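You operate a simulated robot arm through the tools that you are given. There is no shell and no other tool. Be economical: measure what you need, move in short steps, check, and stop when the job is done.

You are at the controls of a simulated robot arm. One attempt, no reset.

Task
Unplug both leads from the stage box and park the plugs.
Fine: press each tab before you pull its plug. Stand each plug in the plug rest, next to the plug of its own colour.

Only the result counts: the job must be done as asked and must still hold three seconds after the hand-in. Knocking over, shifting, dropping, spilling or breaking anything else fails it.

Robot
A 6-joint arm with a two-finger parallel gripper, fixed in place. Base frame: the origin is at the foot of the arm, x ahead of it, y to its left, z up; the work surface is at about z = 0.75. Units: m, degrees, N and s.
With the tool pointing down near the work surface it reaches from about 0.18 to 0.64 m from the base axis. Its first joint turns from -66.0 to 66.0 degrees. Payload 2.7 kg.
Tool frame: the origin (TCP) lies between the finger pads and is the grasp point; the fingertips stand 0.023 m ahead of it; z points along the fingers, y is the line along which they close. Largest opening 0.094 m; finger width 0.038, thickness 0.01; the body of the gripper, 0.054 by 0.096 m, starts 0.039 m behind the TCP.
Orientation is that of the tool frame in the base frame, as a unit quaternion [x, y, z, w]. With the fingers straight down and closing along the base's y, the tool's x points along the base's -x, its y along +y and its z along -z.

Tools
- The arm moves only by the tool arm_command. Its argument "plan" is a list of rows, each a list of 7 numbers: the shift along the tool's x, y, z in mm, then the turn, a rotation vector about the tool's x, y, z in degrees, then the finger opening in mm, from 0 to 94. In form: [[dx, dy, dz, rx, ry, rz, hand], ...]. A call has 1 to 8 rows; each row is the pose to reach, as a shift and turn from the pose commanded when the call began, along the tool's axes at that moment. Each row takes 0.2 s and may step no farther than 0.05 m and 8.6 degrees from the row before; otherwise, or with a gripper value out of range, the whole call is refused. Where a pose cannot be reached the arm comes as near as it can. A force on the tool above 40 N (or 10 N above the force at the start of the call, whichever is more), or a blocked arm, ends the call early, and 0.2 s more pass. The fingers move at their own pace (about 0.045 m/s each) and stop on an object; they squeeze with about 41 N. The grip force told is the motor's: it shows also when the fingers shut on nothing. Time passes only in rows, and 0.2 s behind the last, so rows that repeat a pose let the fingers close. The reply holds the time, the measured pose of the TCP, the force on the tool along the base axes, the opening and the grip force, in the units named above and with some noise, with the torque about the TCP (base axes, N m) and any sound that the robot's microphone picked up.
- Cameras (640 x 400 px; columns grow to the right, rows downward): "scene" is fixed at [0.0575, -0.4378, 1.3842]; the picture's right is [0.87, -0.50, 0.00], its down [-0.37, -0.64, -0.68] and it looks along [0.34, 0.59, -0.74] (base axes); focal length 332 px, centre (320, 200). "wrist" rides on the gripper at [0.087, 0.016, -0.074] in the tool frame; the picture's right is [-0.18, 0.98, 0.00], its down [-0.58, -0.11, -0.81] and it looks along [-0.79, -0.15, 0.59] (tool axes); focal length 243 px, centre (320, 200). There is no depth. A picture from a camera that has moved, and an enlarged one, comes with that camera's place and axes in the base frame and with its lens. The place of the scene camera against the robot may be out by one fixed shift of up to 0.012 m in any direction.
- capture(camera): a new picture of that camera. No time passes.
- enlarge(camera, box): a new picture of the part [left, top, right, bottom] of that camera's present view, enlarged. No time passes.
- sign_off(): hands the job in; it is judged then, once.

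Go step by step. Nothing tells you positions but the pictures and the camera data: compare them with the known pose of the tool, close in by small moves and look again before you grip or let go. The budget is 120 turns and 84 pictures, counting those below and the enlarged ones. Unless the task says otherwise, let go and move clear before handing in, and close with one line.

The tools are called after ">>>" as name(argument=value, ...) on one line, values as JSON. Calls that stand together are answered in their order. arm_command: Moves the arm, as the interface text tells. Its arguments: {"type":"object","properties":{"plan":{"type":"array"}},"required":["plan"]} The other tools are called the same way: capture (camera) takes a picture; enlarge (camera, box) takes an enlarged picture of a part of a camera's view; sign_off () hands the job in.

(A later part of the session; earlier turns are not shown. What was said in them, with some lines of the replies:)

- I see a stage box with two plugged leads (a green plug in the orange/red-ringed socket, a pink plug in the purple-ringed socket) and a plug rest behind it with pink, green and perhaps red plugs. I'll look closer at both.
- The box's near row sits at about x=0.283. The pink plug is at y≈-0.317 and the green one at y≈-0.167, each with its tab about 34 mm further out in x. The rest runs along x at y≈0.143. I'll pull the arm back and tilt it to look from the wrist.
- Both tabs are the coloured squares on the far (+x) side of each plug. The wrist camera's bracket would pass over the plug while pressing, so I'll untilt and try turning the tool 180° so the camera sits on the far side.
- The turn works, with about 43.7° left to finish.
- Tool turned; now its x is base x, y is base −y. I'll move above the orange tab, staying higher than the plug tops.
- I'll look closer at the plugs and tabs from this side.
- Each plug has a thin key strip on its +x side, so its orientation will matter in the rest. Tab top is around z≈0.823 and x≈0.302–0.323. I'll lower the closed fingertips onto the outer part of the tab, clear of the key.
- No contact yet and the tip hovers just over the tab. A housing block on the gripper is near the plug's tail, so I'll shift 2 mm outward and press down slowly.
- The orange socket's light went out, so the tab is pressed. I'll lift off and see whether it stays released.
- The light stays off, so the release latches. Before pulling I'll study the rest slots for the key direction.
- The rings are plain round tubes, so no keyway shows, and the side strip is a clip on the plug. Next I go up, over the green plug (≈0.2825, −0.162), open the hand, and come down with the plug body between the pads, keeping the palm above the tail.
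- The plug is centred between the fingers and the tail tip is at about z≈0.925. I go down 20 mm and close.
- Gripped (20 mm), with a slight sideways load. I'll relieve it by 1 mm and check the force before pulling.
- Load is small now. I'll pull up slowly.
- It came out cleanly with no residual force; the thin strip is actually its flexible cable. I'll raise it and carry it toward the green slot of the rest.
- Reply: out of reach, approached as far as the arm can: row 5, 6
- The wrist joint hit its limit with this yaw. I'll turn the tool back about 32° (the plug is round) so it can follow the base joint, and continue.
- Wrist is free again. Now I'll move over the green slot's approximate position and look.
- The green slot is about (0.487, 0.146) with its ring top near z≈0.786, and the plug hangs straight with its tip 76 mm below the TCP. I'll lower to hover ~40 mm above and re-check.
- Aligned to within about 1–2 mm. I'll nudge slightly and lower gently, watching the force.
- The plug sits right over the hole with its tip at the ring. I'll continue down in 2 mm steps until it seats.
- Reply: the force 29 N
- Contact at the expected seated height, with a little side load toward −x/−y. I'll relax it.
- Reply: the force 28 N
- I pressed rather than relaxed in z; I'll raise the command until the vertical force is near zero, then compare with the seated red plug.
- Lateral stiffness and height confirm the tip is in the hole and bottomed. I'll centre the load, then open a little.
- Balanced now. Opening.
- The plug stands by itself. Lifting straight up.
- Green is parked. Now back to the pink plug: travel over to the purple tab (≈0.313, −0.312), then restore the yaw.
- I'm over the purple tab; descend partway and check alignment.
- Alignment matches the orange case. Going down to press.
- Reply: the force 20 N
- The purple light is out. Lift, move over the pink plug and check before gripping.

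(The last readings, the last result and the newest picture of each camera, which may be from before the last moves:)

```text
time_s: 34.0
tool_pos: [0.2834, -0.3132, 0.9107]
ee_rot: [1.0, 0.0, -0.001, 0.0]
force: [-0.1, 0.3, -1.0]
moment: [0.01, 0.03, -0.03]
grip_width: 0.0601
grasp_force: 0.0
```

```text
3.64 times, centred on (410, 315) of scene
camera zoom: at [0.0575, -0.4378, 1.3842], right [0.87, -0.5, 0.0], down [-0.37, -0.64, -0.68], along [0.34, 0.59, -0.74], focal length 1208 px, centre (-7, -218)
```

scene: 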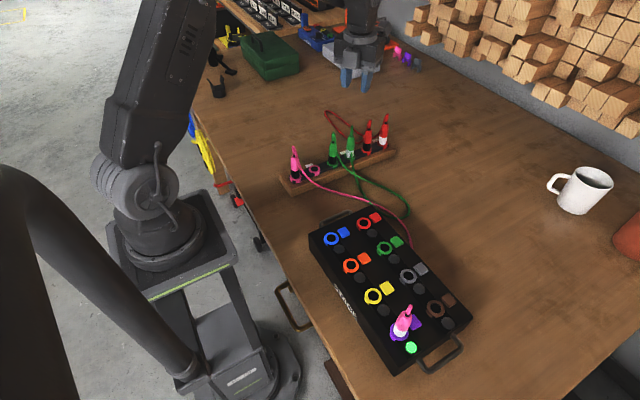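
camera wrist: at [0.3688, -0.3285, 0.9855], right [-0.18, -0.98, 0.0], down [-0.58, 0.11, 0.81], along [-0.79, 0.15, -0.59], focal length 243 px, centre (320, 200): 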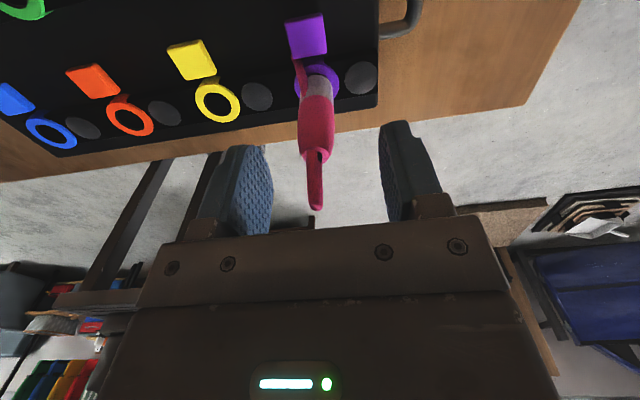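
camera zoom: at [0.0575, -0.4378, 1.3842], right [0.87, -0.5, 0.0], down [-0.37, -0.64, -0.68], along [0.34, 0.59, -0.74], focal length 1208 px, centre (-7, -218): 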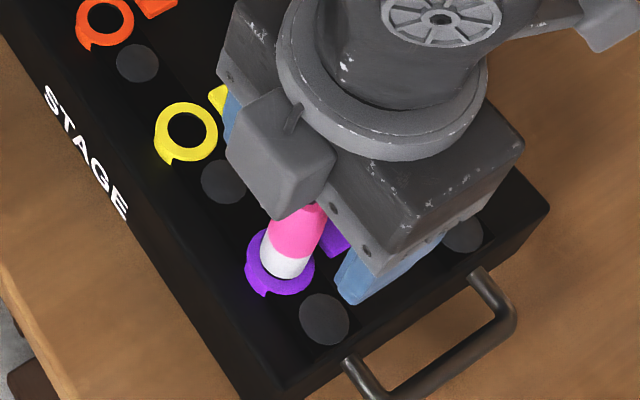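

Looks the same as for green. Lower 20 mm and close.

>>> arm_command(plan=[[0, -0.8, 10, 0, 0, 0, 60], [0, -0.8, 20, 0, 0, 0, 60], [0, -0.8, 20, 0, 0, 0, 30], [0, -0.8, 20, 0, 0, 0, 10], [0, -0.8, 20, 0, 0, 0, 0], [0, -0.8, 20, 0, 0, 0, 0], [0, -0.8, 20, 0, 0, 0, 0]])

```text
time_s: 35.6
tool_pos: [0.2821, -0.3127, 0.8904]
ee_rot: [1.0, 0.001, 0.0, 0.0]
force: [1.0, 6.7, -4.2]
moment: [0.08, 0.06, 0.05]
grip_width: 0.0201
grasp_force: 41.1
```

Gripped at 20 mm. I'll relieve the +y load by 0.8 mm and pull up slowly.

>>> arm_command(plan=[[0, -0.8, 0, 0, 0, 0, 0], [0, -0.8, -4, 0, 0, 0, 0], [0, -0.8, -8, 0, 0, 0, 0], [0, -0.8, -12, 0, 0, 0, 0], [0, -0.8, -18, 0, 0, 0, 0], [0, -0.8, -26, 0, 0, 0, 0], [0, -0.8, -40, 0, 0, 0, 0]])

>>> enlarge(camera="scene", box=[340, 260, 480, 370])

```text
time_s: 37.2
tool_pos: [0.2824, -0.3118, 0.9308]
ee_rot: [1.0, 0.001, 0.0, 0.0]
force: [-0.3, -0.1, -0.7]
moment: [0.02, -0.03, 0.01]
grip_width: 0.02
grasp_force: 41.0
```

```text
3.64 times, centred on (410, 315) of scene
camera zoom: at [0.0575, -0.4378, 1.3842], right [0.87, -0.5, 0.0], down [-0.37, -0.64, -0.68], along [0.34, 0.59, -0.74], focal length 1208 px, centre (-7, -218)
```

zoom: 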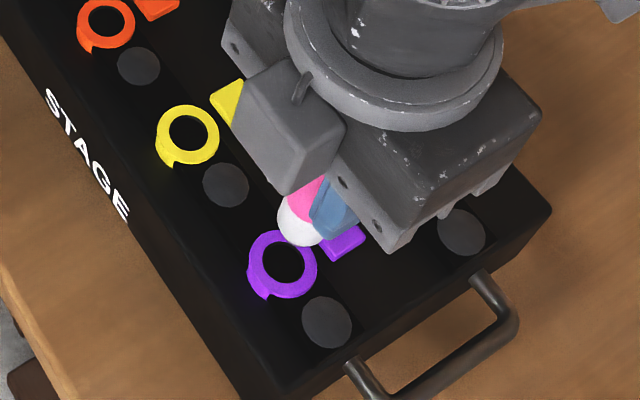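

The pink plug is out. Raise it and turn −38° for reach at the pink slot.

>>> arm_command(plan=[[0, 0, -40, 0, 0, 0, 0], [0, 0, -80, 0, 0, 0, 0], [0, 0, -80, 0, 0, -8, 0], [0, 0, -80, 0, 0, -16, 0], [0, 0, -80, 0, 0, -24, 0], [0, 0, -80, 0, 0, -32, 0], [0, 0, -80, 0, 0, -38, 0]])

>>> enlarge(camera="scene", box=[300, 190, 500, 390])

```text
time_s: 38.8
tool_pos: [0.2826, -0.3112, 1.0103]
ee_rot: [0.945, 0.328, 0.0, -0.001]
force: [0.3, 0.2, -0.9]
moment: [-0.01, -0.01, -0.01]
grip_width: 0.0198
grasp_force: 40.7
```

```text
2.00 times, centred on (400, 290) of scene
camera zoom: at [0.0575, -0.4378, 1.3842], right [0.87, -0.5, 0.0], down [-0.37, -0.64, -0.68], along [0.34, 0.59, -0.74], focal length 664 px, centre (160, 20)
```

zoom: 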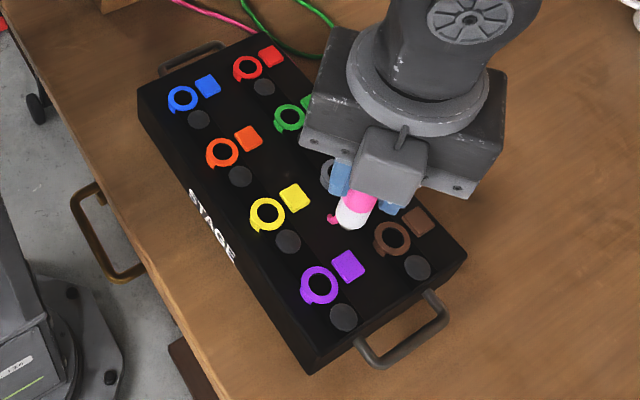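

The box hasn't moved. Now carrying pink to its slot at about (0.371, 0.146), high above everything.

>>> arm_command(plan=[[32, -27.6, 0, 0, 0, 0, 0], [64, -55.3, 0, 0, 0, 0, 0], [96, -82.9, 0, 0, 0, 0, 0], [128, -110.6, 0, 0, 0, 0, 0], [160, -138.2, 0, 0, 0, 0, 0], [192, -165.9, 0, 0, 0, 0, 0]])

>>> arm_command(plan=[[32, -27.6, 0, 0, 0, 0, 0], [64, -55.3, 0, 0, 0, 0, 0], [96, -82.9, 0, 0, 0, 0, 0], [128, -110.6, 0, 0, 0, 0, 0], [160.9, -138.2, 0, 0, 0, 0, 0], [160.9, -138.2, 0, 0, 0, 0, 0]])

>>> capture(camera="wrist")

>>> enlarge(camera="scene", box=[265, 90, 425, 210])

```text
time_s: 40.2
tool_pos: [0.3323, -0.0625, 1.0123]
ee_rot: [0.945, 0.326, 0.0, 0.0]
force: [-0.4, 0.0, -0.6]
moment: [0.0, 0.0, 0.02]
grip_width: 0.0198
grasp_force: 40.4
```

```text
time_s: 41.6
tool_pos: [0.3716, 0.1459, 1.0109]
ee_rot: [0.945, 0.326, 0.0, 0.001]
force: [-0.4, 0.0, -0.1]
moment: [-0.02, -0.03, -0.03]
grip_width: 0.0201
grasp_force: 41.0
```

```text
39 pictures are left
camera wrist: at [0.4496, 0.1867, 1.0862], right [0.46, -0.89, 0.0], down [-0.53, -0.27, 0.81], along [-0.71, -0.37, -0.59], focal length 243 px, centre (320, 200)
```

wrist: 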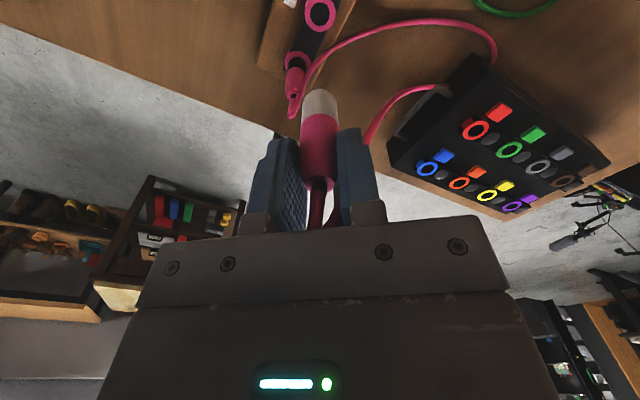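

```text
3.33 times, centred on (345, 150) of scene
camera zoom: at [0.0576, -0.4378, 1.3842], right [0.87, -0.5, 0.0], down [-0.37, -0.64, -0.68], along [0.34, 0.59, -0.74], focal length 1107 px, centre (237, 367)
```

zoom: 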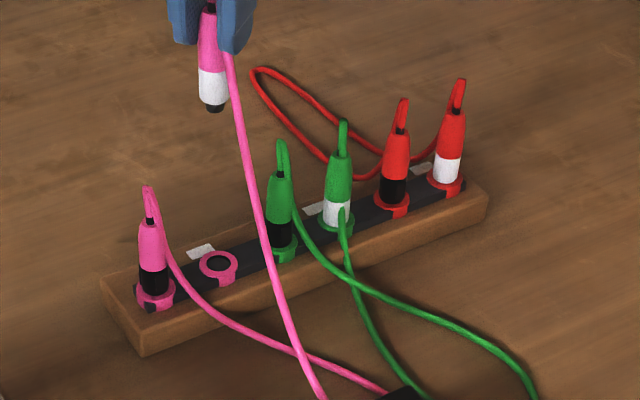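

The pink slot reads at about (0.375, 0.146). Shift slightly, lower to hover and re-check.

>>> arm_command(plan=[[2.7, 2.1, 45, 0, 0, 0, 0], [2.7, 2.1, 85, 0, 0, 0, 0], [2.7, 2.1, 105, 0, 0, 0, 0], [2.7, 2.1, 105, 0, 0, 0, 0]])

>>> capture(camera="wrist")

>>> enlarge(camera="scene", box=[275, 110, 365, 180])

```text
time_s: 42.6
tool_pos: [0.3755, 0.146, 0.9048]
ee_rot: [0.945, 0.326, 0.0, 0.0]
force: [0.5, 0.2, -1.2]
moment: [0.01, -0.01, 0.01]
grip_width: 0.02
grasp_force: 41.8
```

```text
37 pictures are left
camera wrist: at [0.4528, 0.1865, 0.9802], right [0.46, -0.89, 0.0], down [-0.53, -0.27, 0.81], along [-0.71, -0.37, -0.59], focal length 243 px, centre (320, 200)
```

wrist: 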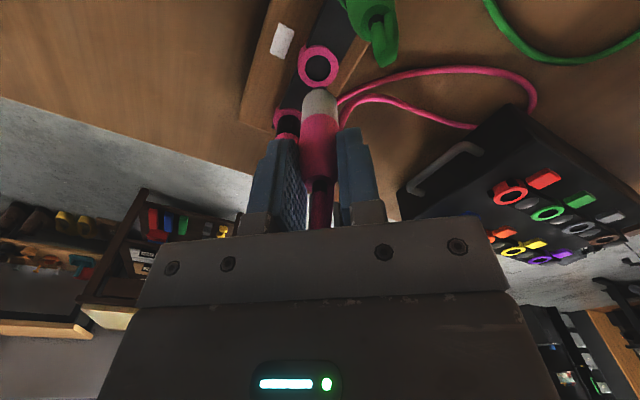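

```text
5.71 times, centred on (320, 145) of scene
camera zoom: at [0.0576, -0.4378, 1.3842], right [0.87, -0.5, 0.0], down [-0.37, -0.64, -0.68], along [0.34, 0.59, -0.74], focal length 1898 px, centre (320, 514)
```

zoom: 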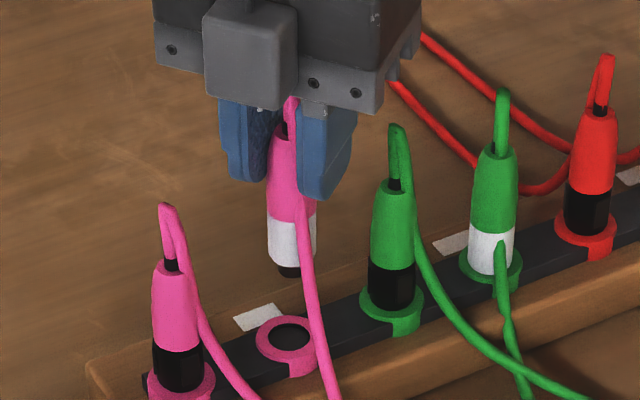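

Slot is about 2 mm off in the tool frame; correct and lower to just above the ring.

>>> arm_command(plan=[[-1.3, -1.2, 20, 0, 0, 0, 0], [-1.3, -1.2, 36, 0, 0, 0, 0], [-1.3, -1.2, 42, 0, 0, 0, 0], [-1.3, -1.2, 45, 0, 0, 0, 0]])

>>> enlarge(camera="wrist", box=[240, 30, 400, 150])

>>> enlarge(camera="scene", box=[275, 120, 365, 190])

```text
time_s: 43.6
tool_pos: [0.3749, 0.1455, 0.8601]
ee_rot: [0.945, 0.327, 0.0, 0.0]
force: [-0.5, -0.3, -0.2]
moment: [-0.03, 0.03, 0.0]
grip_width: 0.0196
grasp_force: 40.9
```

```text
3.33 times, centred on (320, 90) of wrist
camera zoom: at [0.4517, 0.1866, 0.9352], right [0.46, -0.89, 0.0], down [-0.53, -0.27, 0.81], along [-0.71, -0.37, -0.59], focal length 809 px, centre (320, 567)
```

zoom: 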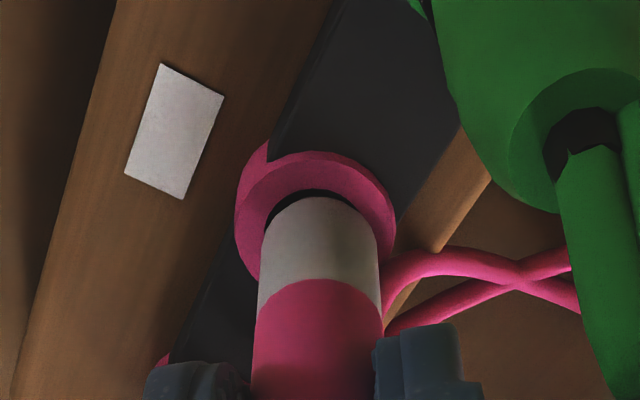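

```text
5.71 times, centred on (320, 155) of scene
camera zoom: at [0.0575, -0.4378, 1.3842], right [0.87, -0.5, 0.0], down [-0.37, -0.64, -0.68], along [0.34, 0.59, -0.74], focal length 1898 px, centre (320, 457)
```

zoom: 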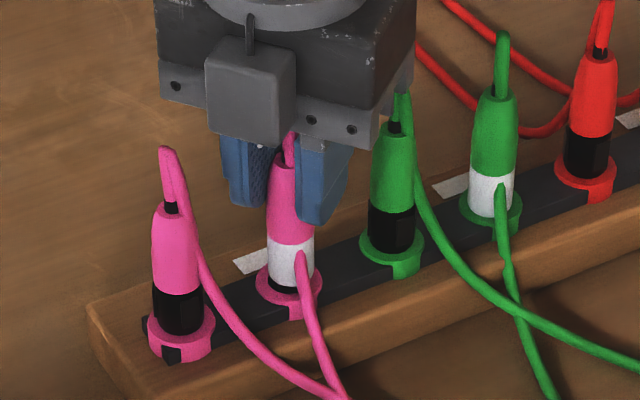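

Slightly right of centre by about 0.8 mm. Correct and seat in small steps.

>>> arm_command(plan=[[0, -0.8, 0, 0, 0, 0, 0], [-0.3, -0.8, 2, 0, 0, 0, 0], [-0.3, -0.8, 4, 0, 0, 0, 0], [-0.3, -0.8, 6, 0, 0, 0, 0], [-0.3, -0.8, 7.5, 0, 0, 0, 0]])

```text
time_s: 44.8
tool_pos: [0.3747, 0.1472, 0.8543]
ee_rot: [0.945, 0.327, 0.002, 0.0]
force: [-7.4, -1.9, 32.2]
moment: [-0.09, 0.36, 0.0]
grip_width: 0.0203
grasp_force: 41.5
```

Contact at the same height as green. Ease the vertical load and the −x side load.

>>> arm_command(plan=[[-0.6, 0, 0, 0, 0, 0, 0], [-0.6, 0, -1, 0, 0, 0, 0]])

>>> enlarge(camera="scene", box=[285, 135, 345, 180])

>>> enlarge(camera="wrist", box=[240, 30, 400, 150])

```text
time_s: 45.4
tool_pos: [0.3748, 0.1459, 0.8543]
ee_rot: [0.945, 0.327, 0.003, 0.001]
force: [2.5, 3.4, 19.3]
moment: [0.21, -0.21, 0.01]
grip_width: 0.0199
grasp_force: 40.8
```

```text
8.89 times, centred on (315, 158) of scene
camera zoom: at [0.0574, -0.4379, 1.3842], right [0.87, -0.5, 0.0], down [-0.37, -0.64, -0.68], along [0.34, 0.59, -0.74], focal length 2953 px, centre (364, 578)
```

zoom: 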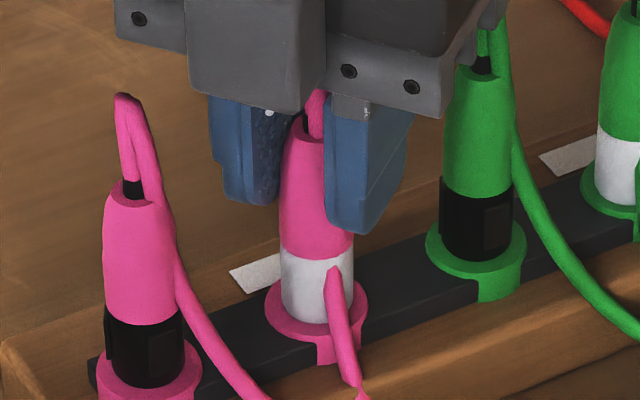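

```text
3.33 times, centred on (320, 90) of wrist
camera zoom: at [0.4511, 0.1871, 0.9295], right [0.46, -0.89, 0.0], down [-0.53, -0.27, 0.8], along [-0.71, -0.37, -0.6], focal length 809 px, centre (320, 567)
```

zoom: 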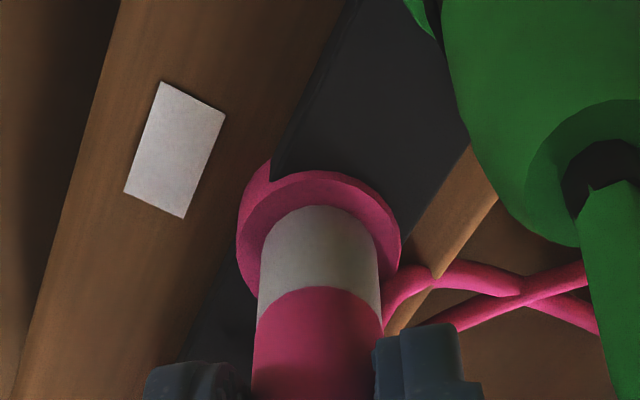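

It looks seated just like green. Ease off the last load and open.

>>> arm_command(plan=[[0, 0, -1.5, 0, 0, 0, 0], [0, 0, -1.5, 0, 0, 0, 0]])

```text
time_s: 46.0
tool_pos: [0.3726, 0.1447, 0.8546]
ee_rot: [0.945, 0.326, 0.0, 0.0]
force: [4.1, 0.3, -2.3]
moment: [0.03, -0.22, -0.01]
grip_width: 0.0202
grasp_force: 41.4
```

>>> arm_command(plan=[[0.3, 0, 0.5, 0, 0, 0, 0], [0.3, 0, 0.5, 0, 0, 0, 24], [0.3, 0, 0.5, 0, 0, 0, 30], [0.3, 0, 0.5, 0, 0, 0, 36], [0.3, 0, 0.5, 0, 0, 0, 36]])

>>> enlarge(camera="scene", box=[285, 135, 345, 180])

```text
time_s: 47.2
tool_pos: [0.3741, 0.1457, 0.8551]
ee_rot: [0.945, 0.326, 0.0, 0.0]
force: [0.1, -0.4, 0.1]
moment: [0.01, -0.01, 0.01]
grip_width: 0.0359
grasp_force: 0.0
```

```text
8.89 times, centred on (315, 158) of scene
camera zoom: at [0.0575, -0.4378, 1.3842], right [0.87, -0.5, 0.0], down [-0.37, -0.64, -0.68], along [0.34, 0.59, -0.74], focal length 2953 px, centre (364, 578)
```

zoom: 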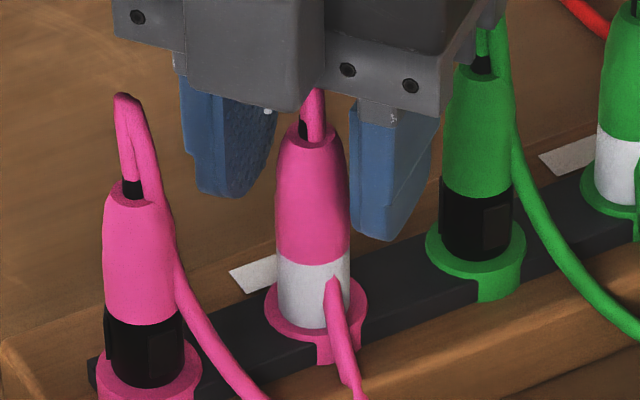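

The pink plug stands on its own. Lifting straight up and clear, then a final look.

>>> arm_command(plan=[[0, 0, -30, 0, 0, 0, 36], [0, 0, -70, 0, 0, 0, 36], [0, 0, -115, 0, 0, 0, 36], [0, 0, -160, 0, 0, 0, 36], [0, 0, -190, 0, 0, 0, 36], [0, 0, -190, 0, 0, 0, 36]])

>>> capture(camera="scene")

>>> enlarge(camera="scene", box=[275, 110, 395, 190])

```text
time_s: 48.6
tool_pos: [0.3748, 0.1458, 1.0448]
ee_rot: [0.945, 0.326, 0.0, 0.0]
force: [-1.2, 0.2, -1.1]
moment: [0.01, 0.0, 0.03]
grip_width: 0.036
grasp_force: 0.0
```

```text
30 pictures are left
```

scene: 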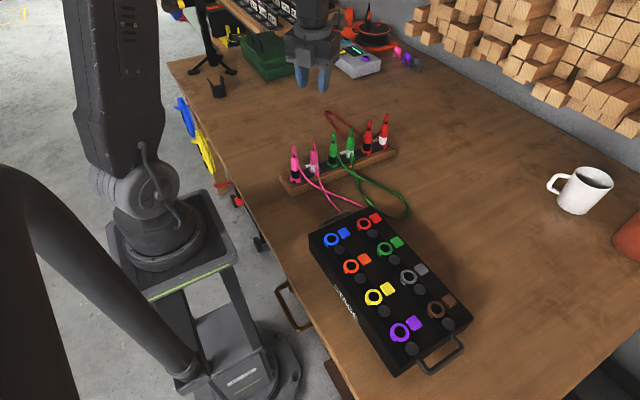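

```text
5.00 times, centred on (335, 150) of scene
camera zoom: at [0.0575, -0.4378, 1.3842], right [0.87, -0.5, 0.0], down [-0.37, -0.64, -0.68], along [0.34, 0.59, -0.74], focal length 1661 px, centre (245, 450)
```

zoom: 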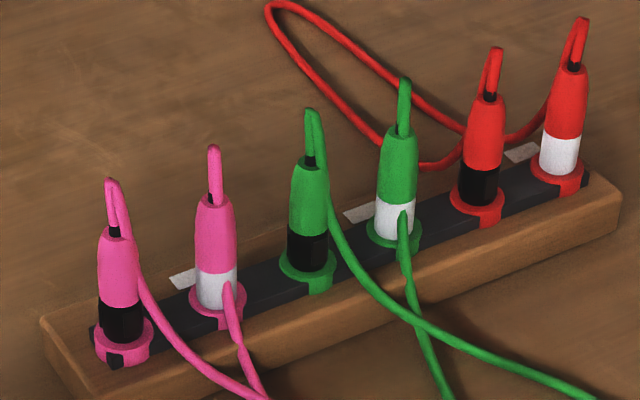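

Both plugs stand in the rest beside their own colours, the box lights are out, nothing else has moved and the arm is clear, so I'm handing in.

>>> sign_off()

```text
The job is handed in.
```

I pressed each tab before pulling its plug. Both leads are now unplugged from the stage box, and the green and pink plugs stand in the plug rest next to the plugs of their own colour.
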